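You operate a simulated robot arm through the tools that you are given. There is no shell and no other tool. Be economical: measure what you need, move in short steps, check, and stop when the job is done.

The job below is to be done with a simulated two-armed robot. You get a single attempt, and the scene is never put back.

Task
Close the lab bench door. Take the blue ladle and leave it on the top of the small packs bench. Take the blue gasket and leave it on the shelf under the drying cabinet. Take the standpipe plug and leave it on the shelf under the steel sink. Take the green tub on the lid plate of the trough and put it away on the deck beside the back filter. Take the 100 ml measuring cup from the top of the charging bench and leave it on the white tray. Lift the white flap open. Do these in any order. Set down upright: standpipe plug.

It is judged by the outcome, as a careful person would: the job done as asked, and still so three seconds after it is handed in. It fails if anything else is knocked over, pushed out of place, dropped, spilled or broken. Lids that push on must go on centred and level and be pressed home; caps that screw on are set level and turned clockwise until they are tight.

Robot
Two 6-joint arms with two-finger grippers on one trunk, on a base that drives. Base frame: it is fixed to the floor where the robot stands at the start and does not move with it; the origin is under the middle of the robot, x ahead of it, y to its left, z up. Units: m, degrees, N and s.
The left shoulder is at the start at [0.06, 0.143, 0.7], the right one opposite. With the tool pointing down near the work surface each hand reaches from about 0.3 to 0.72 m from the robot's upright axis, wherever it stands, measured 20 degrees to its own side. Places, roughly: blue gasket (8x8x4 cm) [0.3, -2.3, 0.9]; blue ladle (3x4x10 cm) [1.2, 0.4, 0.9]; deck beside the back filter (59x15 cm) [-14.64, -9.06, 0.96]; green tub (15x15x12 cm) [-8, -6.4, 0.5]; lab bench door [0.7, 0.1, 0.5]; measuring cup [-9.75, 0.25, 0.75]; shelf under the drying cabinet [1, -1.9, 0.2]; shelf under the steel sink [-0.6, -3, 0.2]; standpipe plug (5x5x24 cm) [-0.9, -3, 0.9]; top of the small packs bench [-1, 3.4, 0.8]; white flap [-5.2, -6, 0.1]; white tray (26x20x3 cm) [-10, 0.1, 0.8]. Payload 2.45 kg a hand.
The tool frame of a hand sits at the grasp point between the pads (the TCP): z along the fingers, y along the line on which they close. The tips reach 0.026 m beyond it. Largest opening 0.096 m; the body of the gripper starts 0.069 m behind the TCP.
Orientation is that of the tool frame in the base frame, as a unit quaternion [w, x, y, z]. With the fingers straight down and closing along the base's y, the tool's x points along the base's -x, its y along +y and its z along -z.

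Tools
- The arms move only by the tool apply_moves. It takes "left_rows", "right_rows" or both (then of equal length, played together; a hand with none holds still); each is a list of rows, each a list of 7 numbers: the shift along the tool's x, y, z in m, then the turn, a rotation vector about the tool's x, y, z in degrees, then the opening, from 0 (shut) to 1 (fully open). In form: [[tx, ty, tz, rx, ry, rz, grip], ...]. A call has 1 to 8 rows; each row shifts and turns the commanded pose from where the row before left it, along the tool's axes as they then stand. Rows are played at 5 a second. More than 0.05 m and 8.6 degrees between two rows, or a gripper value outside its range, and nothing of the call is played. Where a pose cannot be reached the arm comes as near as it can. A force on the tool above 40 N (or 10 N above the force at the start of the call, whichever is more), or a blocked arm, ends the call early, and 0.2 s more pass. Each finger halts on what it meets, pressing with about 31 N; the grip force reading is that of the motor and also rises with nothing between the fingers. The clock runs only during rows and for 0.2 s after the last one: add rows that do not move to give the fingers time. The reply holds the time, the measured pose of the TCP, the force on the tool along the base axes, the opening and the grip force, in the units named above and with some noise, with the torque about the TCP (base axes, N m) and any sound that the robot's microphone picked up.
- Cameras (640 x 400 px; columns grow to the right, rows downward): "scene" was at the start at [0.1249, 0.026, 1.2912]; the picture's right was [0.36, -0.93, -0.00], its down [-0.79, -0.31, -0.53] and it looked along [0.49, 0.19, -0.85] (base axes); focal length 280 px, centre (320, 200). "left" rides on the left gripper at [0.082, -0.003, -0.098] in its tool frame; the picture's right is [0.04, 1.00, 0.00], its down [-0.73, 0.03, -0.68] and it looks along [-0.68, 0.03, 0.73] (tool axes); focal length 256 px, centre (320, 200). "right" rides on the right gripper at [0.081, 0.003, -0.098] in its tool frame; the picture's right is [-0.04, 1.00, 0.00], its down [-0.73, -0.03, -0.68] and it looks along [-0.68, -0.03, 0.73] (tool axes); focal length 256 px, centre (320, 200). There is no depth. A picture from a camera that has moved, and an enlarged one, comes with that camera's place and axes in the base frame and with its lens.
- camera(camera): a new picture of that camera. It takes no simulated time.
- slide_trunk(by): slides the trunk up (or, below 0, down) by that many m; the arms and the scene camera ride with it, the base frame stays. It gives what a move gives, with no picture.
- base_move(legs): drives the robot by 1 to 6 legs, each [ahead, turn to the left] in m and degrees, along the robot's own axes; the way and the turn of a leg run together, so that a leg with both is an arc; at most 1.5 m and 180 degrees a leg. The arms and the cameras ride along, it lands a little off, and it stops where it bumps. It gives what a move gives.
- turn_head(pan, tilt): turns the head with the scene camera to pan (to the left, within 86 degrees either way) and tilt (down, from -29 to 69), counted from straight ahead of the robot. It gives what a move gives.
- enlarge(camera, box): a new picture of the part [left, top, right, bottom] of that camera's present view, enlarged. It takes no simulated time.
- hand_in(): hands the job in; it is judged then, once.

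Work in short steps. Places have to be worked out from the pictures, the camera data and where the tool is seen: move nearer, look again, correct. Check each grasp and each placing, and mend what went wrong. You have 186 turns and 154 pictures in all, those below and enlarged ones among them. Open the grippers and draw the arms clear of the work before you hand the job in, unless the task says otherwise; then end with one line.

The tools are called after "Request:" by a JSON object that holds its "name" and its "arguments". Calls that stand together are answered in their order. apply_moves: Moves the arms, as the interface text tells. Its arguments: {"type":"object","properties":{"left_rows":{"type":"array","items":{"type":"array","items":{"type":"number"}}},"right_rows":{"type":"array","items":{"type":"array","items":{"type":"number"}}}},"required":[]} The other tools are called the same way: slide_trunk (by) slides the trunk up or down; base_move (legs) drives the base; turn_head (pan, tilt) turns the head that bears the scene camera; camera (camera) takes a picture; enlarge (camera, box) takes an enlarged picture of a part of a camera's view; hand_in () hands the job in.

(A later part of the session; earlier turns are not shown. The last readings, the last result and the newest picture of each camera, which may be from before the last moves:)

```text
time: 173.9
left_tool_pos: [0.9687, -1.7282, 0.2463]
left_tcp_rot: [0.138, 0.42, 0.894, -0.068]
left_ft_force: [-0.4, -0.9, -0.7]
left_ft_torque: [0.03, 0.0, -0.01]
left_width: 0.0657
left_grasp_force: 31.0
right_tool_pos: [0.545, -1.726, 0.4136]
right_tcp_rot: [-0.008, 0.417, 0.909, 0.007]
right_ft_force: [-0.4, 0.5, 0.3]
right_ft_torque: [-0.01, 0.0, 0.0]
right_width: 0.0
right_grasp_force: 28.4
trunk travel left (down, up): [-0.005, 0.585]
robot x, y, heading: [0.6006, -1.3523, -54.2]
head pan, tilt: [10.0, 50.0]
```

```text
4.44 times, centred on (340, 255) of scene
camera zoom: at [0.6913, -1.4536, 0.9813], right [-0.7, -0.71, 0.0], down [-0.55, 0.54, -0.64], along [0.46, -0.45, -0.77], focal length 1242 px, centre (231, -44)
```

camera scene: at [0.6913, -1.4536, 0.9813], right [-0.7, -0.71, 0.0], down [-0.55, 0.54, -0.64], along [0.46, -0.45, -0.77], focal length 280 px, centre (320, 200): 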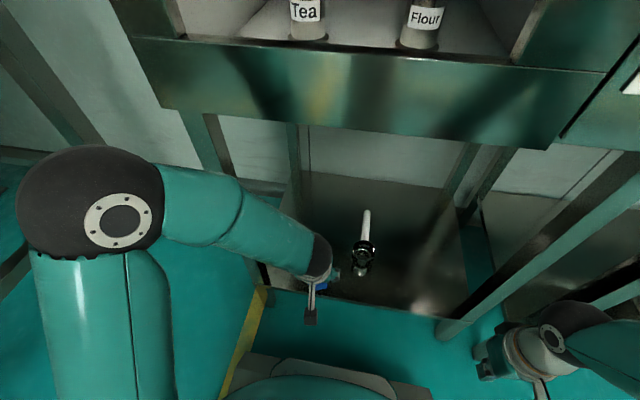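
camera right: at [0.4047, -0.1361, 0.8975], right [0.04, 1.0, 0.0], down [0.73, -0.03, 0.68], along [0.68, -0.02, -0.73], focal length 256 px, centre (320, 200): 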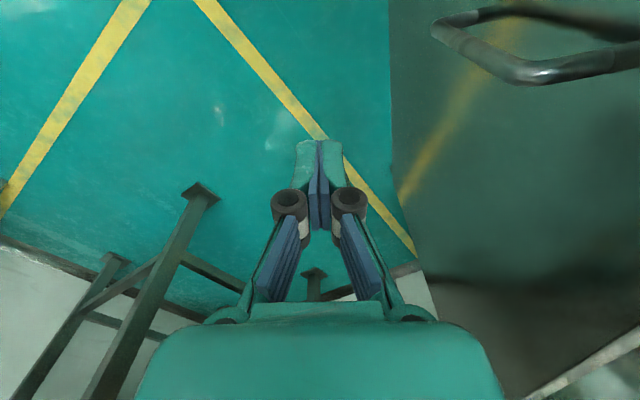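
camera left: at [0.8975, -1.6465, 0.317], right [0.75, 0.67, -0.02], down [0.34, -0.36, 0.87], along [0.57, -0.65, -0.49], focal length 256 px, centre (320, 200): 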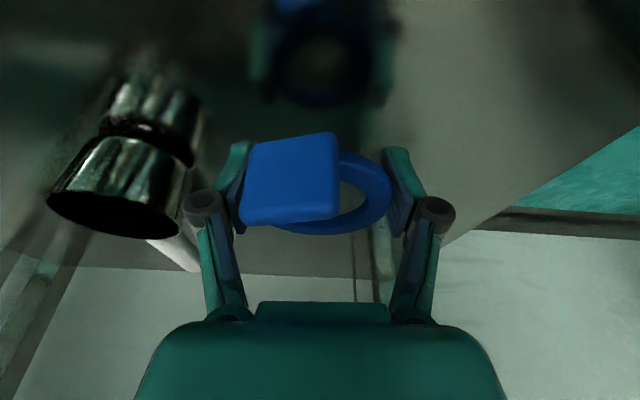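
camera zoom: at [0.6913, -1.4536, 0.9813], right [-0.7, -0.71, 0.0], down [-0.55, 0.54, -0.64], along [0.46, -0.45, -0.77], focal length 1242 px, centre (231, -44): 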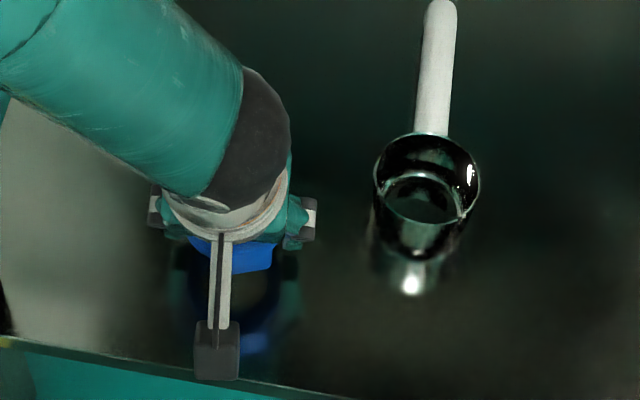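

The mirror image puts the shelf at z≈0.20, so about 1.5 cm to go.

Request:
{"name": "apply_moves", "arguments": {"left_rows": [[0.0015, 0, 0.0048, 0, 0, 0, 0.5], [0.0015, 0, 0.0048, 0, 0, 0, 0.5], [0, 0, 0, 0, 0, 0, 0.5]]}}

Request:
{"name": "apply_moves", "arguments": {"left_rows": [[0.001, 0, 0.0038, 0, 0, 0, 0.5], [0.001, 0, 0.0038, 0, 0, 0, 0.5], [0, 0, 0, 0, 0, 0, 0.5]]}}

```text
time: 174.7
left_tool_pos: [0.97, -1.7294, 0.2364]
left_tcp_rot: [0.137, 0.419, 0.895, -0.068]
left_ft_force: [-1.0, 0.5, -0.5]
left_ft_torque: [-0.02, 0.02, -0.01]
left_width: 0.0656
left_grasp_force: 30.5
right_tool_pos: [0.5452, -1.7266, 0.415]
right_tcp_rot: [-0.008, 0.418, 0.908, 0.006]
right_ft_force: [0.0, -0.1, 0.0]
right_ft_torque: [0.04, -0.02, 0.0]
right_width: 0.0
right_grasp_force: 28.9
trunk travel left (down, up): [-0.005, 0.585]
robot x, y, heading: [0.6009, -1.3515, -54.3]
head pan, tilt: [10.0, 50.0]
```

```text
time: 175.5
left_tool_pos: [0.97, -1.7283, 0.2289]
left_tcp_rot: [0.138, 0.42, 0.894, -0.068]
left_ft_force: [0.2, -0.6, 0.3]
left_ft_torque: [0.0, -0.03, 0.02]
left_width: 0.0654
left_grasp_force: 30.6
right_tool_pos: [0.5427, -1.7261, 0.414]
right_tcp_rot: [-0.007, 0.418, 0.909, 0.007]
right_ft_force: [0.0, -0.6, -0.1]
right_ft_torque: [-0.01, 0.0, -0.02]
right_width: 0.0
right_grasp_force: 28.7
trunk travel left (down, up): [-0.005, 0.585]
robot x, y, heading: [0.5996, -1.3491, -54.5]
head pan, tilt: [10.0, 50.0]
```

Request:
{"name": "apply_moves", "arguments": {"left_rows": [[0.001, 0, 0.0038, 0, 0, 0, 0.5], [0.001, 0, 0.0038, 0, 0, 0, 0.5], [0, 0, 0, 0, 0, 0, 0.5]]}}

Request:
{"name": "camera", "arguments": {"camera": "left"}}

```text
time: 176.3
left_tool_pos: [0.9699, -1.7281, 0.2237]
left_tcp_rot: [0.14, 0.42, 0.894, -0.068]
left_ft_force: [-8.5, 12.0, 33.7]
left_ft_torque: [0.86, -0.19, 0.37]
left_width: 0.066
left_grasp_force: 30.5
right_tool_pos: [0.5447, -1.7251, 0.4147]
right_tcp_rot: [-0.006, 0.418, 0.908, 0.005]
right_ft_force: [0.3, -0.2, -0.9]
right_ft_torque: [-0.01, 0.0, 0.03]
right_width: 0.0002
right_grasp_force: 28.4
trunk travel left (down, up): [-0.005, 0.585]
robot x, y, heading: [0.6012, -1.3498, -54.3]
head pan, tilt: [10.0, 50.0]
```

```text
70 pictures are left
camera left: at [0.8988, -1.6471, 0.293], right [0.75, 0.67, -0.02], down [0.34, -0.36, 0.87], along [0.57, -0.66, -0.49], focal length 256 px, centre (320, 200)
```

left: 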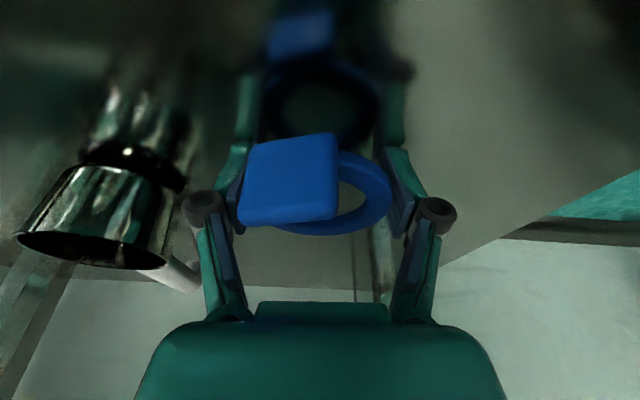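

The finger tips touch the shelf; the ring hangs about 1.5 cm above it, tab up. I open gently so it settles flat.

Request:
{"name": "apply_moves", "arguments": {"left_rows": [[-0.0008, 0, -0.002, 0, 0, 0, 0.66], [0, 0, 0, 0, 0, 0, 0.7], [0, 0, 0, 0, 0, 0, 0.74], [0, 0, 0, 0, 0, 0, 0.8], [0, 0, 0, 0, 0, 0, 1], [0, 0, 0, 0, 0, 0, 1]]}}

Request:
{"name": "camera", "arguments": {"camera": "left"}}

```text
time: 177.7
left_tool_pos: [0.97, -1.7285, 0.2232]
left_tcp_rot: [0.137, 0.42, 0.895, -0.067]
left_ft_force: [-0.2, 0.0, 1.7]
left_ft_torque: [0.0, 0.0, -0.02]
left_width: 0.0961
left_grasp_force: 0.1
right_tool_pos: [0.5457, -1.7274, 0.4145]
right_tcp_rot: [-0.008, 0.418, 0.908, 0.007]
right_ft_force: [-0.4, -0.2, 0.2]
right_ft_torque: [-0.02, -0.01, -0.01]
right_width: 0.0
right_grasp_force: 28.4
trunk travel left (down, up): [-0.005, 0.585]
robot x, y, heading: [0.6037, -1.3497, -54.1]
head pan, tilt: [10.0, 50.0]
```

```text
69 pictures are left
camera left: at [0.8985, -1.6474, 0.293], right [0.75, 0.67, -0.02], down [0.34, -0.36, 0.87], along [0.57, -0.65, -0.49], focal length 256 px, centre (320, 200)
```

left: 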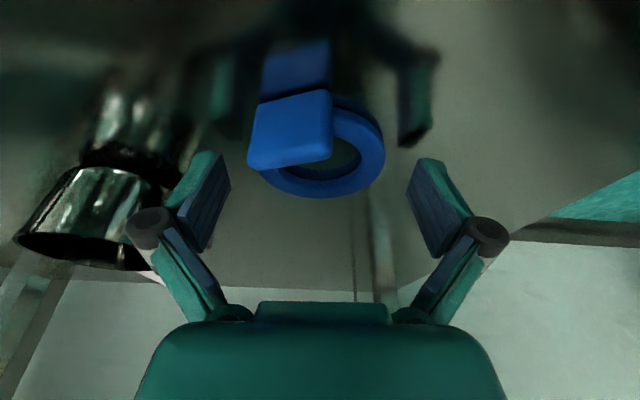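

The gasket lies flat on the shelf. I rise, back the hand out, and reverse the robot.

Request:
{"name": "apply_moves", "arguments": {"left_rows": [[-0.012, 0, -0.038, 0, 0, 0, 1], [-0.012, 0, -0.038, 0, 0, 0, 1], [-0.012, 0, -0.038, 0, 0, 0, 1], [0.038, 0, -0.012, 0, 0, 0, 1], [0.038, 0, -0.012, 0, 0, 0, 1], [0.038, 0, -0.012, 0, 0, 0, 1], [0.038, 0, -0.012, 0, 0, 0, 1]]}}

Request:
{"name": "base_move", "arguments": {"legs": [[-0.3, 0]]}}

Request:
{"name": "slide_trunk", "arguments": {"by": 0.4}}

Request:
{"name": "camera", "arguments": {"camera": "scene"}}

```text
time: 179.3
left_tool_pos: [0.867, -1.6054, 0.343]
left_tcp_rot: [0.138, 0.42, 0.894, -0.068]
left_ft_force: [0.2, -0.7, -0.1]
left_ft_torque: [0.0, -0.01, -0.01]
left_width: 0.0959
left_grasp_force: 0.0
right_tool_pos: [0.545, -1.7257, 0.4138]
right_tcp_rot: [-0.008, 0.418, 0.908, 0.006]
right_ft_force: [-0.5, -0.7, -0.5]
right_ft_torque: [0.04, 0.04, -0.01]
right_width: 0.0001
right_grasp_force: 28.4
trunk travel left (down, up): [-0.005, 0.585]
robot x, y, heading: [0.6041, -1.3514, -54.4]
head pan, tilt: [10.0, 50.0]
```

```text
time: 181.4
left_tool_pos: [0.6968, -1.3657, 0.3442]
left_tcp_rot: [0.138, 0.419, 0.895, -0.068]
left_ft_force: [0.5, -1.1, -0.1]
left_ft_torque: [0.0, 0.01, -0.02]
left_width: 0.096
left_grasp_force: 0.1
right_tool_pos: [0.3737, -1.4873, 0.4138]
right_tcp_rot: [-0.007, 0.418, 0.908, 0.006]
right_ft_force: [0.2, -0.8, 0.3]
right_ft_torque: [0.01, -0.04, -0.03]
right_width: 0.0001
right_grasp_force: 28.5
trunk travel left (down, up): [-0.005, 0.585]
robot x, y, heading: [0.43, -1.1126, -54.1]
head pan, tilt: [10.0, 50.0]
```

```text
time: 185.2
left_tool_pos: [0.6979, -1.3651, 0.7425]
left_tcp_rot: [0.137, 0.42, 0.895, -0.068]
left_ft_force: [0.6, -0.5, -0.2]
left_ft_torque: [-0.01, 0.0, 0.01]
left_width: 0.0959
left_grasp_force: 0.0
right_tool_pos: [0.3733, -1.4871, 0.815]
right_tcp_rot: [-0.007, 0.418, 0.908, 0.007]
right_ft_force: [0.5, -0.3, 0.3]
right_ft_torque: [-0.01, -0.03, -0.01]
right_width: 0.0
right_grasp_force: 28.4
trunk travel left (down, up): [-0.405, 0.185]
robot x, y, heading: [0.4321, -1.1121, -54.2]
head pan, tilt: [10.0, 50.0]
```

```text
68 pictures are left
camera scene: at [0.5201, -1.2145, 1.3812], right [-0.7, -0.72, 0.0], down [-0.55, 0.54, -0.64], along [0.46, -0.45, -0.77], focal length 280 px, centre (320, 200)
```

scene: 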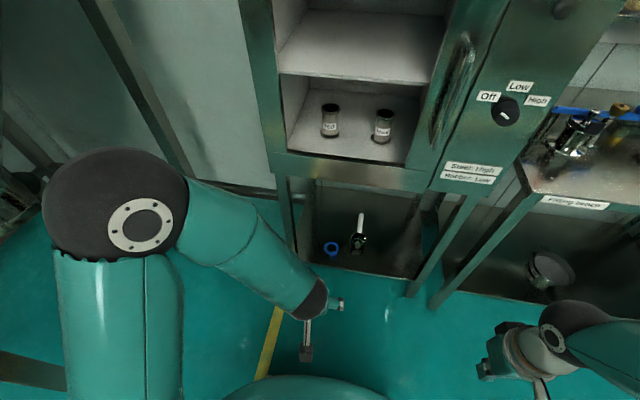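

The gasket lies safely on the shelf. Next the standpipe plug at the sink's right end: I drive round in an arc well clear of the benches.

Request:
{"name": "apply_moves", "arguments": {"left_rows": [[0.03, 0, -0.03, 0, 8, 0, 0.5], [0.03, 0, -0.03, 0, 8, 0, 0.5]]}}

Request:
{"name": "base_move", "arguments": {"legs": [[0, -47], [0, -47.5], [1.5, 0], [0.12, 0], [0, 33], [0, 33]]}}

Request:
{"name": "turn_head", "arguments": {"pan": 0, "tilt": 30}}

Request:
{"name": "camera", "arguments": {"camera": "scene"}}

```text
time: 185.8
left_tool_pos: [0.6529, -1.3108, 0.7879]
left_tcp_rot: [0.012, 0.426, 0.904, -0.01]
left_ft_force: [0.2, 0.1, 0.8]
left_ft_torque: [-0.04, 0.02, -0.03]
left_width: 0.048
left_grasp_force: 0.1
right_tool_pos: [0.3738, -1.4874, 0.8141]
right_tcp_rot: [-0.007, 0.418, 0.909, 0.006]
right_ft_force: [0.3, -0.1, 1.3]
right_ft_torque: [-0.01, 0.0, 0.01]
right_width: 0.0
right_grasp_force: 28.4
trunk travel left (down, up): [-0.405, 0.185]
robot x, y, heading: [0.4299, -1.1117, -54.3]
head pan, tilt: [10.0, 50.0]
```

```text
time: 189.7
left_tool_pos: [0.3621, -1.4051, 0.7875]
left_tcp_rot: [0.006, 0.828, 0.56, -0.014]
left_ft_force: [-0.1, 0.4, -0.3]
left_ft_torque: [0.03, 0.01, -0.02]
left_width: 0.0479
left_grasp_force: 0.0
right_tool_pos: [0.0735, -1.2455, 0.8148]
right_tcp_rot: [-0.002, 0.822, 0.569, 0.01]
right_ft_force: [0.0, -0.4, 0.0]
right_ft_torque: [0.0, 0.02, -0.02]
right_width: 0.0
right_grasp_force: 28.4
trunk travel left (down, up): [-0.405, 0.185]
robot x, y, heading: [0.4604, -1.1275, -116.4]
head pan, tilt: [10.0, 50.0]
stopped in leg 2: the robot was blocked; the commanded pose is now the measured one
```

```text
time: 190.5
left_tool_pos: [0.3626, -1.4052, 0.7883]
left_tcp_rot: [0.006, 0.828, 0.56, -0.014]
left_ft_force: [0.0, -0.4, 0.7]
left_ft_torque: [-0.02, 0.0, -0.01]
left_width: 0.0479
left_grasp_force: 0.1
right_tool_pos: [0.0732, -1.2435, 0.8155]
right_tcp_rot: [-0.003, 0.823, 0.568, 0.008]
right_ft_force: [0.9, -0.3, 0.2]
right_ft_torque: [0.0, -0.01, 0.02]
right_width: 0.0
right_grasp_force: 28.8
trunk travel left (down, up): [-0.405, 0.185]
robot x, y, heading: [0.4566, -1.1248, -116.1]
head pan, tilt: [0.0, 30.0]
```

```text
67 pictures are left
camera scene: at [0.3904, -1.2597, 1.4107], right [-0.9, 0.44, 0.0], down [0.22, 0.45, -0.87], along [-0.38, -0.78, -0.5], focal length 280 px, centre (320, 200)
```

scene: 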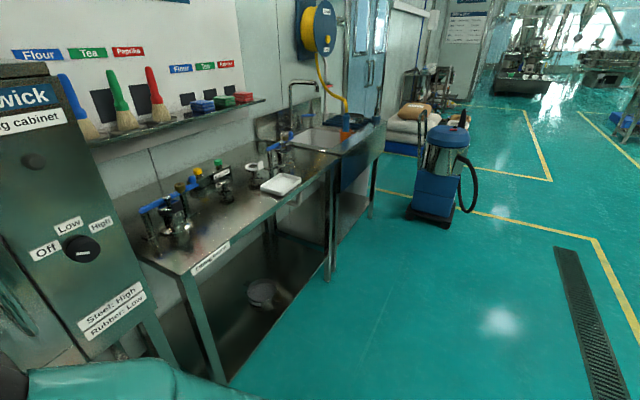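

Left elbow is close to the cabinet. I back up a little, then continue turning.

Request:
{"name": "base_move", "arguments": {"legs": [[-0.2, 0], [0, -33], [1.5, 0], [0.2, 0]]}}

Request:
{"name": "camera", "arguments": {"camera": "scene"}}

```text
time: 202.3
left_tool_pos: [-1.1523, -1.9763, 0.7877]
left_tcp_rot: [0.002, 0.955, 0.296, -0.014]
left_ft_force: [0.2, 0.1, 0.1]
left_ft_torque: [0.03, 0.0, 0.01]
left_width: 0.0481
left_grasp_force: 0.1
right_tool_pos: [-1.305, -1.6818, 0.8142]
right_tcp_rot: [0.0, 0.952, 0.305, 0.01]
right_ft_force: [-0.3, -0.8, -0.1]
right_ft_torque: [0.01, 0.0, 0.0]
right_width: 0.0
right_grasp_force: 28.5
trunk travel left (down, up): [-0.405, 0.185]
robot x, y, heading: [-0.9171, -1.7976, -149.9]
head pan, tilt: [0.0, 30.0]
```

```text
66 pictures are left
camera scene: at [-1.0506, -1.8684, 1.4106], right [-0.5, 0.86, 0.0], down [0.43, 0.25, -0.87], along [-0.75, -0.44, -0.5], focal length 280 px, centre (320, 200)
```

scene: 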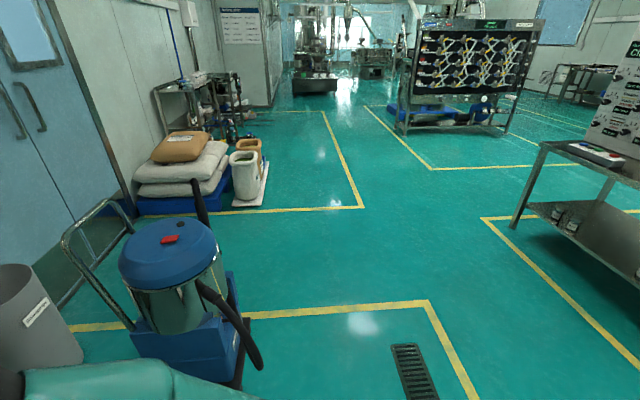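

I turn to face the sink and raise the trunk a bit.

Request:
{"name": "base_move", "arguments": {"legs": [[0, 34], [0, 33]]}}

Request:
{"name": "slide_trunk", "arguments": {"by": 0.15}}

Request:
{"name": "turn_head", "arguments": {"pan": -5, "tilt": 35}}

Request:
{"name": "camera", "arguments": {"camera": "scene"}}

```text
time: 206.1
left_tool_pos: [-0.8663, -2.085, 0.7886]
left_tcp_rot: [0.008, 0.664, 0.748, -0.012]
left_ft_force: [-0.1, -0.6, 0.0]
left_ft_torque: [0.01, 0.02, -0.03]
left_width: 0.0482
left_grasp_force: 0.1
right_tool_pos: [-1.1974, -2.0833, 0.8156]
right_tcp_rot: [-0.005, 0.657, 0.754, 0.007]
right_ft_force: [-0.6, 0.2, -0.8]
right_ft_torque: [0.0, -0.04, -0.01]
right_width: 0.0
right_grasp_force: 28.3
trunk travel left (down, up): [-0.405, 0.185]
robot x, y, heading: [-0.9457, -1.7941, -87.0]
head pan, tilt: [0.0, 30.0]
stopped in leg 2: the robot was blocked; the commanded pose is now the measured one
```

```text
time: 207.8
left_tool_pos: [-0.8668, -2.0837, 0.9383]
left_tcp_rot: [0.008, 0.663, 0.748, -0.012]
left_ft_force: [1.0, -0.7, -0.6]
left_ft_torque: [0.01, -0.02, -0.01]
left_width: 0.0478
left_grasp_force: 0.0
right_tool_pos: [-1.1972, -2.082, 0.9666]
right_tcp_rot: [-0.006, 0.656, 0.755, 0.007]
right_ft_force: [0.0, -0.2, 0.1]
right_ft_torque: [0.01, 0.01, 0.0]
right_width: 0.0
right_grasp_force: 27.8
trunk travel left (down, up): [-0.555, 0.035]
robot x, y, heading: [-0.9499, -1.7965, -86.8]
head pan, tilt: [0.0, 30.0]
```

```text
time: 208.5
left_tool_pos: [-0.8657, -2.0851, 0.9397]
left_tcp_rot: [0.009, 0.664, 0.748, -0.012]
left_ft_force: [-0.5, 0.6, 0.0]
left_ft_torque: [-0.04, -0.02, -0.04]
left_width: 0.0482
left_grasp_force: 0.0
right_tool_pos: [-1.1972, -2.0824, 0.9671]
right_tcp_rot: [-0.005, 0.657, 0.754, 0.008]
right_ft_force: [-0.6, -0.7, -0.3]
right_ft_torque: [0.03, 0.0, 0.01]
right_width: 0.0
right_grasp_force: 28.3
trunk travel left (down, up): [-0.555, 0.035]
robot x, y, heading: [-0.9515, -1.7929, -87.3]
head pan, tilt: [-5.0, 35.0]
```

```text
65 pictures are left
camera scene: at [-0.9495, -1.9415, 1.553], right [-1.0, 0.03, 0.0], down [0.02, 0.57, -0.82], along [-0.03, -0.82, -0.57], focal length 280 px, centre (320, 200)
```

scene: 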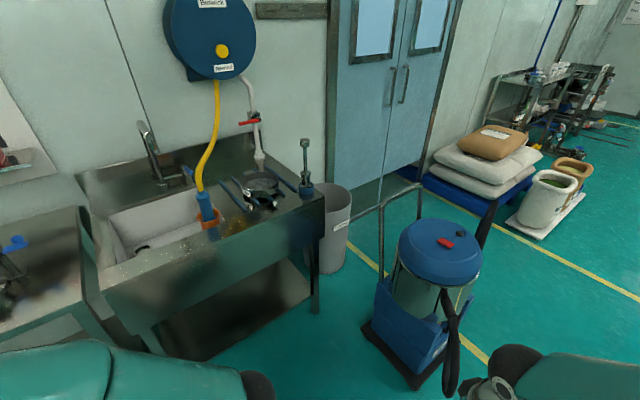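

The plug (about [−0.92, −2.92]) stands at the sink's right end; the shelf below is empty. I approach so the plug is ahead and to the right of my heading, away from the vacuum.

Request:
{"name": "base_move", "arguments": {"legs": [[0, 14.5], [0.55, 0], [0, -10]]}}

Request:
{"name": "turn_head", "arguments": {"pan": -10, "tilt": 45}}

Request:
{"name": "camera", "arguments": {"camera": "scene"}}

Request:
{"name": "camera", "arguments": {"camera": "right"}}

```text
time: 213.4
left_tool_pos: [-0.6745, -2.6016, 0.9389]
left_tcp_rot: [0.011, 0.632, 0.775, -0.011]
left_ft_force: [0.0, 0.4, 0.0]
left_ft_torque: [0.0, 0.01, 0.0]
left_width: 0.0482
left_grasp_force: 0.0
right_tool_pos: [-1.004, -2.6257, 0.9663]
right_tcp_rot: [-0.005, 0.626, 0.78, 0.007]
right_ft_force: [-0.4, -0.4, -0.5]
right_ft_torque: [0.01, -0.03, -0.03]
right_width: 0.0002
right_grasp_force: 28.7
trunk travel left (down, up): [-0.555, 0.035]
robot x, y, heading: [-0.7766, -2.3138, -82.0]
head pan, tilt: [-5.0, 35.0]
```

```text
time: 214.1
left_tool_pos: [-0.6747, -2.601, 0.9395]
left_tcp_rot: [0.009, 0.632, 0.775, -0.012]
left_ft_force: [-0.3, 0.5, 0.1]
left_ft_torque: [-0.01, 0.03, -0.01]
left_width: 0.0481
left_grasp_force: 0.1
right_tool_pos: [-1.0038, -2.6262, 0.9672]
right_tcp_rot: [-0.005, 0.625, 0.78, 0.007]
right_ft_force: [0.0, -0.5, -0.6]
right_ft_torque: [0.02, -0.01, -0.01]
right_width: 0.0
right_grasp_force: 28.2
trunk travel left (down, up): [-0.555, 0.035]
robot x, y, heading: [-0.7747, -2.3187, -82.1]
head pan, tilt: [-10.0, 45.0]
```

```text
64 pictures are left
camera scene: at [-0.7694, -2.4573, 1.5382], right [-1.0, 0.03, 0.0], down [0.02, 0.71, -0.71], along [-0.02, -0.71, -0.71], focal length 280 px, centre (320, 200)
```

scene: 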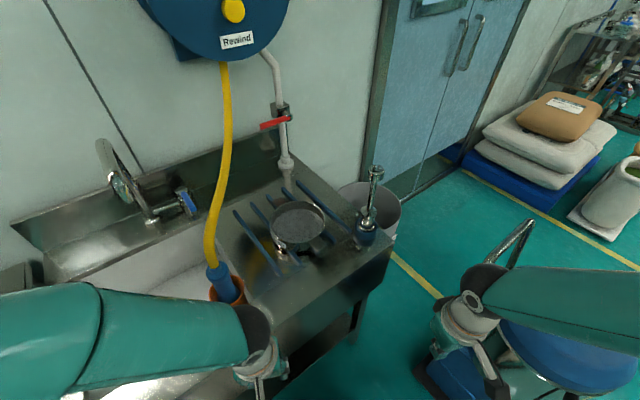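

```text
63 pictures are left
camera right: at [-1.0194, -2.5464, 1.0667], right [0.98, 0.18, 0.0], down [0.13, -0.73, 0.67], along [0.12, -0.65, -0.75], focal length 256 px, centre (320, 200)
```

right: 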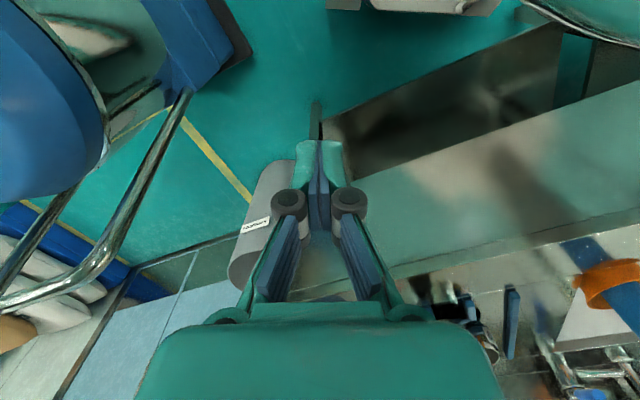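

Triangulated: plug base [−0.92, −2.953, 0.88], top z≈1.11. I zoom in on its shape.

Request:
{"name": "enlarge", "arguments": {"camera": "scene", "box": [330, 150, 420, 260]}}

```text
3.64 times, centred on (375, 205) of scene
camera zoom: at [-0.7694, -2.4573, 1.5382], right [-1.0, 0.03, 0.0], down [0.02, 0.71, -0.71], along [-0.02, -0.71, -0.71], focal length 1016 px, centre (120, 182)
```

zoom: 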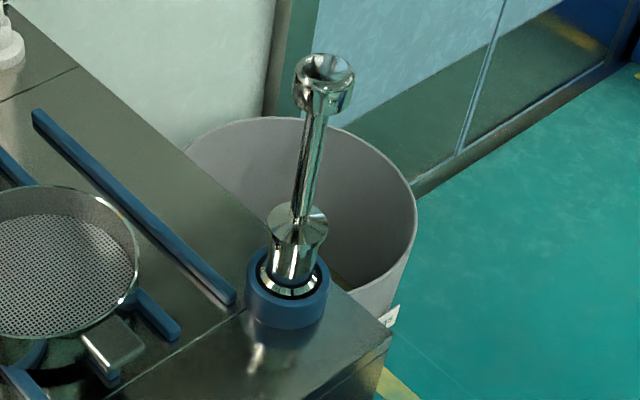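

The slim stem at z≈1.01 is a good grip with the hand level. I raise the right hand, then swing it to point forward while approaching.

Request:
{"name": "apply_moves", "arguments": {"right_rows": [[0, 0, -0.04, 0, 0, 0, 0.6], [0, 0, -0.03, 0, -8, 0, 0.6], [-0.0297, 0, 0.0042, 0, -8, 0, 0.6], [-0.0288, 0, 0.0083, 0, -8, 0, 0.6], [-0.0274, 0, 0.0122, 0, -8, 0, 0.6], [-0.0254, 0, 0.0159, 0, -8, 0, 0.6], [-0.023, 0, 0.0193, 0, -8, 0, 0.6], [-0.01, 0, 0.0111, 0, -8, 0, 0.6]]}}

Request:
{"name": "camera", "arguments": {"camera": "scene"}}

Request:
{"name": "camera", "arguments": {"camera": "right"}}

```text
time: 215.9
left_tool_pos: [-0.6751, -2.6015, 0.9389]
left_tcp_rot: [0.01, 0.633, 0.774, -0.011]
left_ft_force: [-0.2, 0.2, 0.3]
left_ft_torque: [-0.01, -0.02, 0.05]
left_width: 0.0483
left_grasp_force: 0.0
right_tool_pos: [-0.9888, -2.7754, 1.0395]
right_tcp_rot: [0.285, 0.587, 0.713, -0.257]
right_ft_force: [-0.1, 0.5, 0.4]
right_ft_torque: [0.02, 0.01, 0.04]
right_width: 0.0576
right_grasp_force: 0.1
right hand out of reach, approached as far as the arm can: row 7, 8
trunk travel left (down, up): [-0.555, 0.035]
robot x, y, heading: [-0.7749, -2.3159, -81.8]
head pan, tilt: [-10.0, 45.0]
```

```text
61 pictures are left
camera scene: at [-0.7696, -2.4579, 1.5381], right [-1.0, 0.04, 0.0], down [0.02, 0.71, -0.71], along [-0.02, -0.71, -0.71], focal length 280 px, centre (320, 200)
```

scene: 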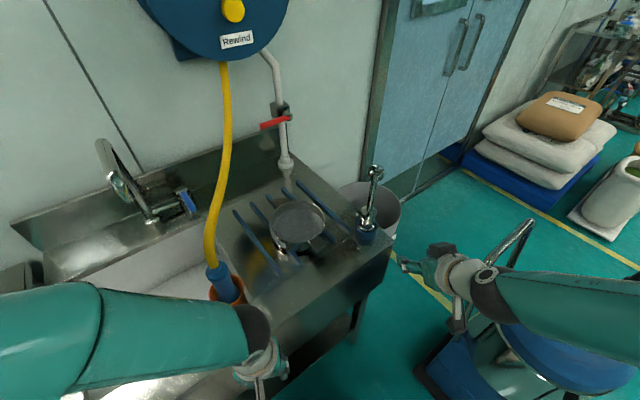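

```text
60 pictures are left
camera right: at [-1.0086, -2.6492, 1.0506], right [0.99, 0.15, 0.0], down [0.01, -0.03, 1.0], along [0.15, -0.99, -0.04], focal length 256 px, centre (320, 200)
```

right: 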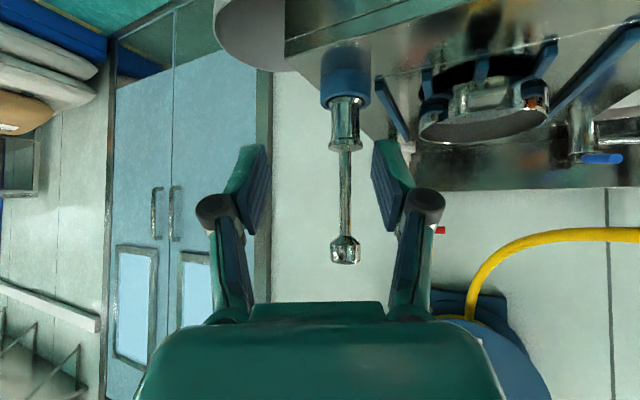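

The stem is at about [−0.928, −2.955]. I move forward in line with it, stopping 5 cm short.

Request:
{"name": "apply_moves", "arguments": {"right_rows": [[-0.0224, 0.0067, 0.0332, 0, 0, 0, 0.6], [-0.0224, 0.0067, 0.0332, 0, 0, 0, 0.6], [-0.0224, 0.0067, 0.0332, 0, 0, 0, 0.6]]}}

Request:
{"name": "camera", "arguments": {"camera": "right"}}

Request:
{"name": "camera", "arguments": {"camera": "scene"}}

```text
time: 216.7
left_tool_pos: [-0.6742, -2.6024, 0.9392]
left_tcp_rot: [0.009, 0.633, 0.774, -0.011]
left_ft_force: [0.7, 0.1, -0.5]
left_ft_torque: [0.04, -0.02, 0.0]
left_width: 0.048
left_grasp_force: 0.2
right_tool_pos: [-0.9455, -2.8928, 1.0132]
right_tcp_rot: [0.284, 0.584, 0.715, -0.259]
right_ft_force: [-0.2, -0.1, 0.4]
right_ft_torque: [-0.01, -0.01, 0.02]
right_width: 0.0576
right_grasp_force: 0.1
trunk travel left (down, up): [-0.555, 0.035]
robot x, y, heading: [-0.7765, -2.3171, -82.1]
head pan, tilt: [-10.0, 45.0]
```

```text
59 pictures are left
camera right: at [-0.9657, -2.7667, 1.0252], right [0.99, 0.16, -0.01], down [0.01, -0.03, 1.0], along [0.16, -0.99, -0.04], focal length 256 px, centre (320, 200)
```

right: 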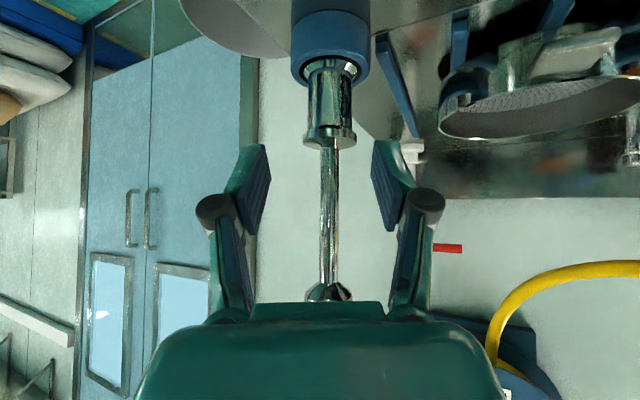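

```text
58 pictures are left
camera scene: at [-0.7692, -2.4597, 1.5379], right [-1.0, 0.04, 0.0], down [0.02, 0.71, -0.71], along [-0.03, -0.71, -0.71], focal length 280 px, centre (320, 200)
```

scene: 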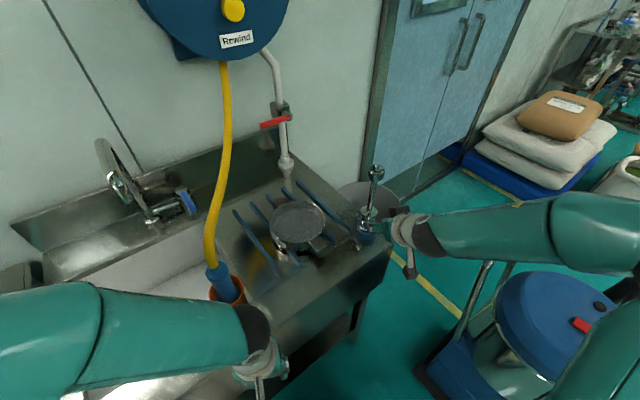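

Stem is centred between the fingers, 6 cm ahead. I advance onto it and close.

Request:
{"name": "apply_moves", "arguments": {"right_rows": [[-0.0265, 0.0035, 0.016, 0, 0, 0, 0.6], [-0.0265, 0.003, 0.016, 0, 0, 0, 0.6], [0, 0, 0, 0, 0, 0, 0], [0, 0, 0, 0, 0, 0, 0], [0, 0, 0, 0, 0, 0, 0], [0, 0, 0, 0, 0, 0, 0]]}}

Request:
{"name": "camera", "arguments": {"camera": "right"}}

```text
time: 218.1
left_tool_pos: [-0.6741, -2.6006, 0.939]
left_tcp_rot: [0.01, 0.632, 0.775, -0.011]
left_ft_force: [1.0, 0.0, 0.4]
left_ft_torque: [-0.01, 0.01, -0.01]
left_width: 0.0481
left_grasp_force: 0.1
right_tool_pos: [-0.9272, -2.9484, 1.0326]
right_tcp_rot: [0.285, 0.585, 0.714, -0.259]
right_ft_force: [-0.4, 0.6, -0.6]
right_ft_torque: [0.06, -0.01, 0.01]
right_width: 0.0002
right_grasp_force: 28.5
trunk travel left (down, up): [-0.555, 0.035]
robot x, y, heading: [-0.7746, -2.3154, -81.8]
head pan, tilt: [-10.0, 45.0]
```

```text
57 pictures are left
camera right: at [-0.9482, -2.8218, 1.0432], right [0.99, 0.16, -0.01], down [0.01, -0.03, 1.0], along [0.16, -0.99, -0.03], focal length 256 px, centre (320, 200)
```

right: 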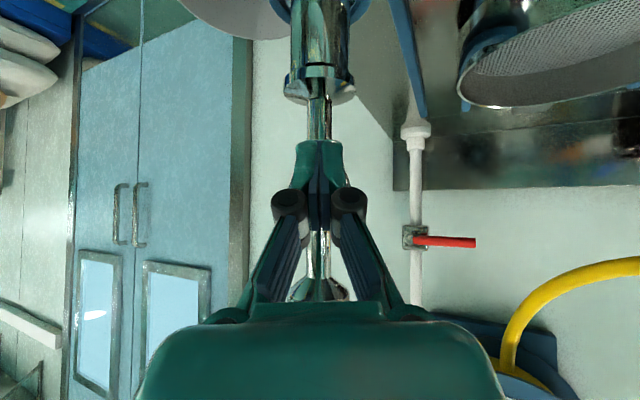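

The fingers closed just short of the stem; from image scale it is about 3 cm further on. I open, advance 3 cm, and close again.

Request:
{"name": "apply_moves", "arguments": {"right_rows": [[0.007, 0, -0.007, 0, 0, 0, 0.6], [0, 0, 0, 0, 0, 0, 0.6], [0, 0, 0, 0, 0, 0, 0.6], [-0.014, 0, 0.014, 0, 0, 0, 0.6], [-0.014, 0, 0.014, 0, 0, 0, 0.6], [0, 0, 0, 0, 0, 0, 0.1], [0, 0, 0, 0, 0, 0, 0], [0, 0, 0, 0, 0, 0, 0]]}}

Request:
{"name": "apply_moves", "arguments": {"right_rows": [[0, 0, 0, 0, 0, 0, 0], [0, 0, 0, 0, 0, 0, 0]]}}

Request:
{"name": "camera", "arguments": {"camera": "right"}}

```text
time: 219.9
left_tool_pos: [-0.6736, -2.6016, 0.9399]
left_tcp_rot: [0.01, 0.633, 0.774, -0.012]
left_ft_force: [0.8, 0.5, 0.8]
left_ft_torque: [0.02, -0.02, -0.01]
left_width: 0.0479
left_grasp_force: 0.1
right_tool_pos: [-0.9234, -2.9784, 1.0306]
right_tcp_rot: [0.286, 0.584, 0.714, -0.259]
right_ft_force: [2.7, 0.4, 1.3]
right_ft_torque: [0.09, -0.52, 0.02]
right_width: 0.0157
right_grasp_force: 30.9
trunk travel left (down, up): [-0.555, 0.035]
robot x, y, heading: [-0.7772, -2.3182, -81.9]
head pan, tilt: [-10.0, 45.0]
```

```text
time: 220.5
left_tool_pos: [-0.674, -2.6018, 0.9406]
left_tcp_rot: [0.009, 0.633, 0.774, -0.011]
left_ft_force: [0.6, -0.1, -0.6]
left_ft_torque: [0.0, -0.03, 0.02]
left_width: 0.0479
left_grasp_force: 0.0
right_tool_pos: [-0.9234, -2.9784, 1.0307]
right_tcp_rot: [0.286, 0.584, 0.714, -0.259]
right_ft_force: [2.0, -0.2, 3.0]
right_ft_torque: [0.04, -0.62, 0.04]
right_width: 0.0159
right_grasp_force: 31.0
trunk travel left (down, up): [-0.555, 0.035]
robot x, y, heading: [-0.7775, -2.3198, -82.1]
head pan, tilt: [-10.0, 45.0]
```

```text
56 pictures are left
camera right: at [-0.9436, -2.8514, 1.042], right [0.99, 0.16, -0.01], down [0.01, -0.03, 1.0], along [0.16, -0.99, -0.03], focal length 256 px, centre (320, 200)
```

right: 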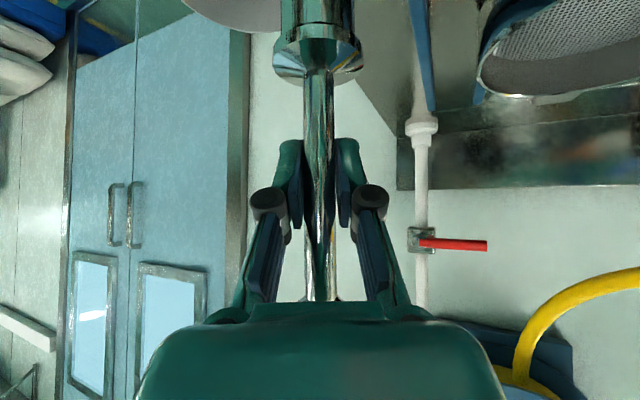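

Gripped (16 mm). I lift it straight up.

Request:
{"name": "apply_moves", "arguments": {"right_rows": [[-0.007, 0, -0.007, 0, 0, 0, 0], [-0.014, 0, -0.014, 0, 0, 0, 0], [-0.017, 0, -0.017, 0, 0, 0, 0], [-0.02, 0, -0.02, 0, 0, 0, 0], [-0.02, 0, -0.02, 0, 0, 0, 0]]}}

Request:
{"name": "camera", "arguments": {"camera": "scene"}}

Request:
{"name": "camera", "arguments": {"camera": "right"}}

```text
time: 221.7
left_tool_pos: [-0.6748, -2.6006, 0.9386]
left_tcp_rot: [0.009, 0.633, 0.774, -0.012]
left_ft_force: [-0.2, 0.4, -0.1]
left_ft_torque: [-0.02, 0.0, 0.02]
left_width: 0.048
left_grasp_force: 0.1
right_tool_pos: [-0.9195, -2.9763, 1.1417]
right_tcp_rot: [0.284, 0.585, 0.714, -0.259]
right_ft_force: [-0.5, 0.3, -4.7]
right_ft_torque: [-0.03, -0.03, -0.01]
right_width: 0.0157
right_grasp_force: 30.9
trunk travel left (down, up): [-0.555, 0.035]
robot x, y, heading: [-0.7717, -2.3148, -82.3]
head pan, tilt: [-10.0, 45.0]
```

```text
55 pictures are left
camera scene: at [-0.7696, -2.4579, 1.5381], right [-1.0, 0.04, 0.0], down [0.02, 0.71, -0.71], along [-0.02, -0.71, -0.71], focal length 280 px, centre (320, 200)
```

scene: 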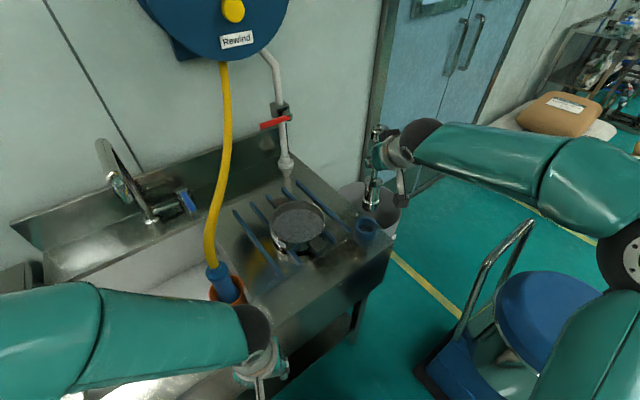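

```text
54 pictures are left
camera right: at [-0.94, -2.85, 1.1528], right [0.99, 0.16, -0.01], down [0.01, -0.03, 1.0], along [0.16, -0.99, -0.03], focal length 256 px, centre (320, 200)
```

right: 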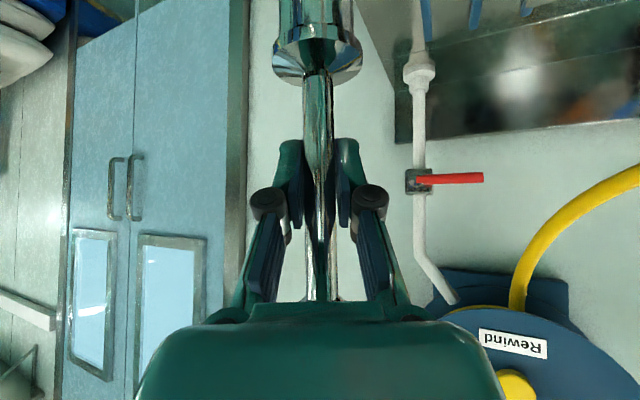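

The plug is out of its blue holder and held upright. I draw it back over the sink edge and reverse the robot.

Request:
{"name": "apply_moves", "arguments": {"right_rows": [[0.028, 0, -0.028, 0, 0, 0, 0], [0.028, 0, -0.028, 0, 0, 0, 0], [0.028, 0, -0.028, 0, 0, 0, 0]]}}

Request:
{"name": "base_move", "arguments": {"legs": [[-0.35, 0], [0, 25]]}}

Request:
{"name": "turn_head", "arguments": {"pan": -10, "tilt": 40}}

Request:
{"name": "camera", "arguments": {"camera": "scene"}}

```text
time: 222.5
left_tool_pos: [-0.675, -2.6001, 0.939]
left_tcp_rot: [0.01, 0.632, 0.774, -0.012]
left_ft_force: [-0.2, -0.1, 0.7]
left_ft_torque: [-0.03, 0.02, -0.01]
left_width: 0.048
left_grasp_force: 0.0
right_tool_pos: [-0.9404, -2.8553, 1.1397]
right_tcp_rot: [0.285, 0.585, 0.714, -0.258]
right_ft_force: [-0.1, 0.7, -5.0]
right_ft_torque: [-0.03, 0.0, 0.04]
right_width: 0.0155
right_grasp_force: 30.4
trunk travel left (down, up): [-0.555, 0.035]
robot x, y, heading: [-0.7754, -2.3199, -82.3]
head pan, tilt: [-10.0, 45.0]
```

```text
time: 226.2
left_tool_pos: [-0.6114, -2.1873, 0.9392]
left_tcp_rot: [0.012, 0.45, 0.893, -0.009]
left_ft_force: [0.1, -0.2, 0.1]
left_ft_torque: [-0.01, 0.0, 0.0]
left_width: 0.0478
left_grasp_force: 0.0
right_tool_pos: [-0.7447, -2.5324, 1.1397]
right_tcp_rot: [0.334, 0.417, 0.823, -0.191]
right_ft_force: [-0.3, -1.1, -4.4]
right_ft_torque: [0.06, -0.03, -0.01]
right_width: 0.0157
right_grasp_force: 30.9
trunk travel left (down, up): [-0.555, 0.035]
robot x, y, heading: [-0.8339, -1.9806, -57.4]
head pan, tilt: [-10.0, 45.0]
```

```text
time: 226.9
left_tool_pos: [-0.6117, -2.1877, 0.9391]
left_tcp_rot: [0.012, 0.451, 0.892, -0.01]
left_ft_force: [0.0, -1.1, 0.0]
left_ft_torque: [0.0, 0.01, 0.01]
left_width: 0.0479
left_grasp_force: 0.1
right_tool_pos: [-0.7453, -2.5314, 1.1396]
right_tcp_rot: [0.334, 0.416, 0.824, -0.191]
right_ft_force: [0.1, -0.4, -5.0]
right_ft_torque: [0.01, 0.01, -0.02]
right_width: 0.0156
right_grasp_force: 31.0
trunk travel left (down, up): [-0.555, 0.035]
robot x, y, heading: [-0.8337, -1.9788, -57.4]
head pan, tilt: [-10.0, 40.0]
```

```text
53 pictures are left
camera scene: at [-0.7696, -2.1091, 1.5454], right [-0.92, -0.39, 0.0], down [-0.25, 0.59, -0.77], along [0.3, -0.71, -0.64], focal length 280 px, centre (320, 200)
```

scene: 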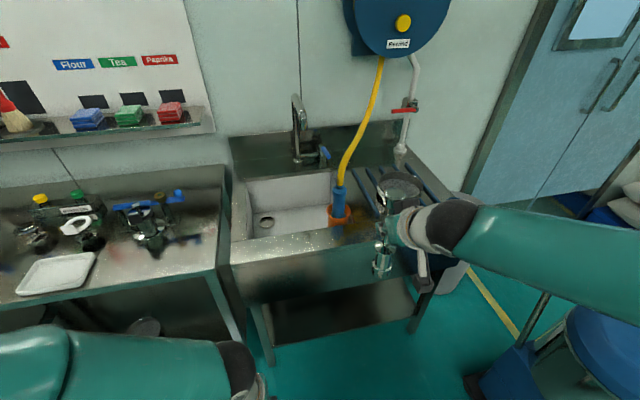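

The vacuum is close to my right elbow, so I reposition to the left before lowering: back, sidestep along the sink, then square up.

Request:
{"name": "base_move", "arguments": {"legs": [[-0.3, 0], [0, 22], [0.4, 0], [0, -20]]}}

Request:
{"name": "slide_trunk", "arguments": {"by": -0.4}}

Request:
{"name": "turn_head", "arguments": {"pan": -10, "tilt": 45}}

Request:
{"name": "camera", "arguments": {"camera": "scene"}}

```text
time: 233.6
left_tool_pos: [-0.4457, -2.158, 0.9398]
left_tcp_rot: [0.013, 0.439, 0.898, -0.009]
left_ft_force: [0.1, 0.2, -0.1]
left_ft_torque: [0.01, -0.01, 0.01]
left_width: 0.0476
left_grasp_force: 0.1
right_tool_pos: [-0.5711, -2.5061, 1.1406]
right_tcp_rot: [0.336, 0.406, 0.829, -0.187]
right_ft_force: [0.4, 0.2, -4.7]
right_ft_torque: [0.02, 0.0, -0.02]
right_width: 0.0155
right_grasp_force: 31.3
trunk travel left (down, up): [-0.555, 0.035]
robot x, y, heading: [-0.6653, -1.9469, -55.7]
head pan, tilt: [-10.0, 40.0]
```

```text
time: 237.4
left_tool_pos: [-0.4463, -2.1568, 0.5395]
left_tcp_rot: [0.013, 0.439, 0.899, -0.009]
left_ft_force: [-0.6, -0.3, 0.5]
left_ft_torque: [0.0, 0.01, 0.0]
left_width: 0.0479
left_grasp_force: 0.1
right_tool_pos: [-0.5711, -2.5039, 0.7405]
right_tcp_rot: [0.335, 0.407, 0.829, -0.187]
right_ft_force: [0.3, 0.6, -5.3]
right_ft_torque: [0.09, -0.02, 0.0]
right_width: 0.0155
right_grasp_force: 30.9
trunk travel left (down, up): [-0.155, 0.435]
robot x, y, heading: [-0.6639, -1.9481, -55.6]
head pan, tilt: [-10.0, 40.0]
```

```text
time: 238.0
left_tool_pos: [-0.4461, -2.1572, 0.5401]
left_tcp_rot: [0.013, 0.439, 0.898, -0.008]
left_ft_force: [0.8, 0.5, -1.0]
left_ft_torque: [0.0, 0.0, 0.0]
left_width: 0.048
left_grasp_force: 0.1
right_tool_pos: [-0.5712, -2.5047, 0.7415]
right_tcp_rot: [0.336, 0.407, 0.829, -0.187]
right_ft_force: [-0.3, 0.0, -4.0]
right_ft_torque: [0.01, -0.02, -0.02]
right_width: 0.0155
right_grasp_force: 31.1
trunk travel left (down, up): [-0.155, 0.435]
robot x, y, heading: [-0.6628, -1.9454, -56.0]
head pan, tilt: [-10.0, 45.0]
```

```text
52 pictures are left
camera scene: at [-0.5959, -2.0715, 1.1382], right [-0.91, -0.41, 0.0], down [-0.29, 0.64, -0.71], along [0.29, -0.64, -0.71], focal length 280 px, centre (320, 200)
```

scene: 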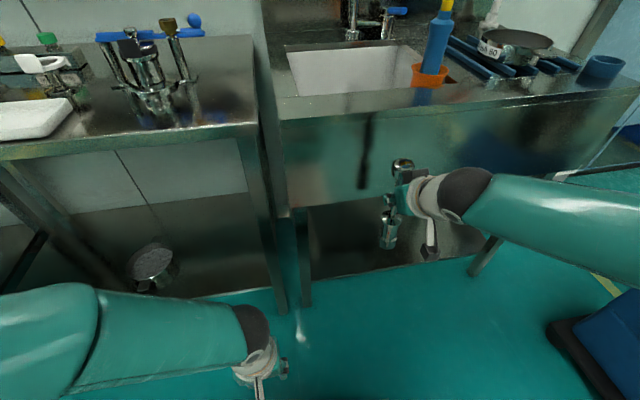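

The view confirms shelf z≈0.19 and sink panel bottom z≈0.645. I lower further so the whole hand can pass under the panel.

Request:
{"name": "slide_trunk", "arguments": {"by": -0.15}}

Request:
{"name": "apply_moves", "arguments": {"right_rows": [[0.0283, 0, 0.0283, 0, 0, 0, 0], [0.0283, 0, 0.0283, 0, 0, 0, 0], [0.0283, 0, 0.0283, 0, 0, 0, 0], [0.0283, 0, 0.0283, 0, 0, 0, 0], [0.0283, 0, 0.0283, 0, 0, 0, 0]]}}

Request:
{"name": "camera", "arguments": {"camera": "scene"}}

Request:
{"name": "camera", "arguments": {"camera": "right"}}

```text
time: 239.8
left_tool_pos: [-0.4473, -2.1569, 0.3897]
left_tcp_rot: [0.013, 0.44, 0.898, -0.009]
left_ft_force: [0.0, -0.5, 1.1]
left_ft_torque: [0.02, -0.04, 0.01]
left_width: 0.0481
left_grasp_force: 0.1
right_tool_pos: [-0.5713, -2.5044, 0.5899]
right_tcp_rot: [0.337, 0.406, 0.829, -0.187]
right_ft_force: [0.3, 0.2, -5.2]
right_ft_torque: [0.04, -0.02, -0.01]
right_width: 0.0153
right_grasp_force: 31.4
trunk travel left (down, up): [-0.005, 0.585]
robot x, y, heading: [-0.6637, -1.9467, -55.7]
head pan, tilt: [-10.0, 45.0]
```

```text
time: 241.0
left_tool_pos: [-0.446, -2.1561, 0.3906]
left_tcp_rot: [0.012, 0.439, 0.898, -0.009]
left_ft_force: [-0.1, 1.0, -0.1]
left_ft_torque: [-0.01, 0.0, 0.01]
left_width: 0.0478
left_grasp_force: 0.2
right_tool_pos: [-0.5753, -2.5088, 0.3892]
right_tcp_rot: [0.337, 0.406, 0.829, -0.187]
right_ft_force: [-0.5, -0.1, -4.4]
right_ft_torque: [0.03, 0.0, -0.04]
right_width: 0.0156
right_grasp_force: 30.8
trunk travel left (down, up): [-0.005, 0.585]
robot x, y, heading: [-0.6637, -1.948, -55.6]
head pan, tilt: [-10.0, 45.0]
```

```text
51 pictures are left
camera scene: at [-0.596, -2.0711, 0.9882], right [-0.91, -0.41, 0.0], down [-0.29, 0.64, -0.71], along [0.29, -0.64, -0.71], focal length 280 px, centre (320, 200)
```

scene: 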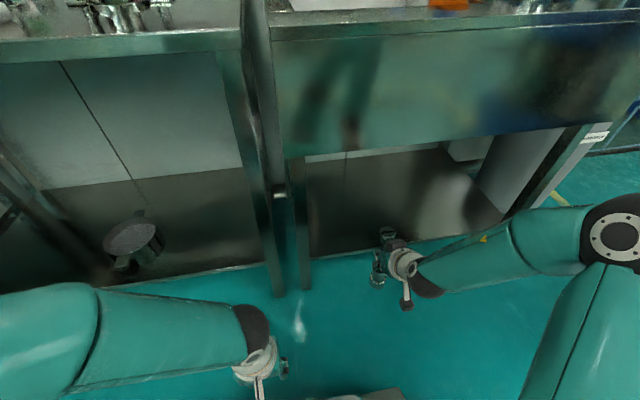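

```text
50 pictures are left
camera right: at [-0.6506, -2.4042, 0.4], right [0.82, 0.58, -0.01], down [0.03, -0.02, 1.0], along [0.58, -0.82, -0.03], focal length 256 px, centre (320, 200)
```

right: 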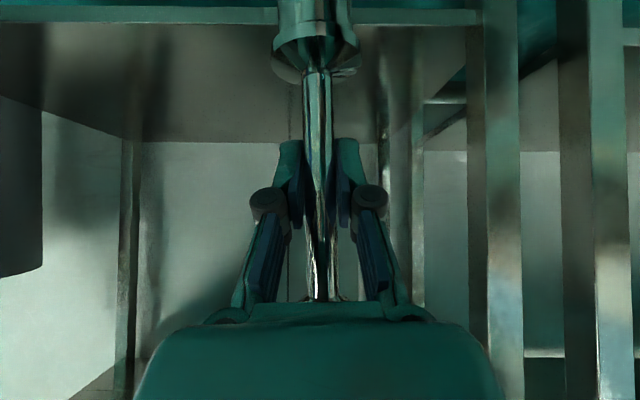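

Clearances look good (plug bottom ≈0.245, shelf ≈0.19). I drive forward 0.15 m.

Request:
{"name": "base_move", "arguments": {"legs": [[0.15, 0]]}}

Request:
{"name": "camera", "arguments": {"camera": "scene"}}

```text
time: 242.4
left_tool_pos: [-0.3605, -2.2836, 0.3897]
left_tcp_rot: [0.013, 0.44, 0.898, -0.008]
left_ft_force: [-1.0, -0.3, -0.5]
left_ft_torque: [0.01, 0.0, 0.0]
left_width: 0.048
left_grasp_force: 0.0
right_tool_pos: [-0.4915, -2.6338, 0.3895]
right_tcp_rot: [0.336, 0.407, 0.828, -0.187]
right_ft_force: [-0.2, 0.2, -5.3]
right_ft_torque: [-0.01, 0.01, 0.0]
right_width: 0.0153
right_grasp_force: 31.2
trunk travel left (down, up): [-0.005, 0.585]
robot x, y, heading: [-0.5784, -2.0743, -55.6]
head pan, tilt: [-10.0, 45.0]
```

```text
49 pictures are left
camera scene: at [-0.5108, -2.1965, 0.9881], right [-0.91, -0.41, 0.0], down [-0.29, 0.65, -0.71], along [0.29, -0.64, -0.71], focal length 280 px, centre (320, 200)
```

scene: 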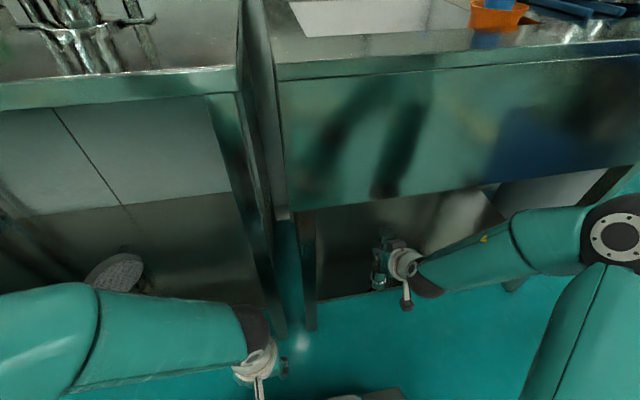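

I reach in another 12 cm with the arm.

Request:
{"name": "apply_moves", "arguments": {"right_rows": [[-0.0283, 0, 0.0283, 0, 0, 0, 0], [-0.0283, 0, 0.0283, 0, 0, 0, 0], [-0.0283, 0, 0.0283, 0, 0, 0, 0]]}}

Request:
{"name": "camera", "arguments": {"camera": "scene"}}

Request:
{"name": "camera", "arguments": {"camera": "right"}}

```text
time: 243.2
left_tool_pos: [-0.362, -2.2828, 0.3899]
left_tcp_rot: [0.012, 0.44, 0.898, -0.009]
left_ft_force: [-0.5, 1.3, -0.1]
left_ft_torque: [0.0, 0.0, -0.03]
left_width: 0.0478
left_grasp_force: 0.1
right_tool_pos: [-0.4189, -2.7314, 0.3903]
right_tcp_rot: [0.336, 0.407, 0.829, -0.187]
right_ft_force: [0.0, -0.7, -4.3]
right_ft_torque: [0.03, 0.0, 0.01]
right_width: 0.0155
right_grasp_force: 31.2
trunk travel left (down, up): [-0.005, 0.585]
robot x, y, heading: [-0.5782, -2.0757, -55.7]
head pan, tilt: [-10.0, 45.0]
```

```text
48 pictures are left
camera scene: at [-0.5109, -2.1965, 0.9881], right [-0.91, -0.41, 0.0], down [-0.29, 0.65, -0.71], along [0.29, -0.64, -0.71], focal length 280 px, centre (320, 200)
```

scene: 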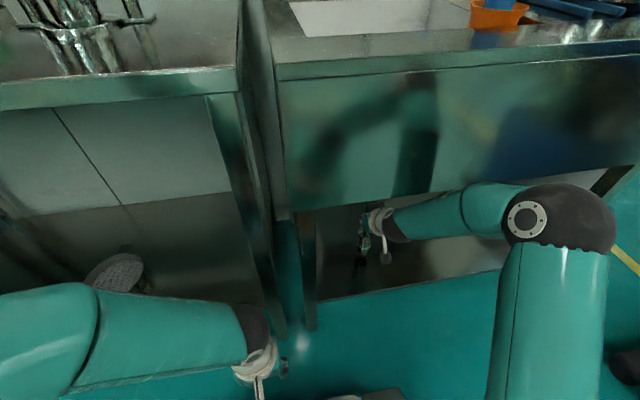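

```text
47 pictures are left
camera right: at [-0.4931, -2.6263, 0.3998], right [0.82, 0.58, -0.01], down [0.03, -0.02, 1.0], along [0.58, -0.82, -0.04], focal length 256 px, centre (320, 200)
```

right: 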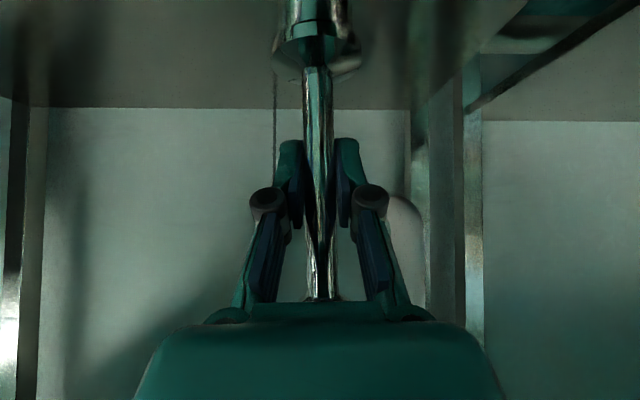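

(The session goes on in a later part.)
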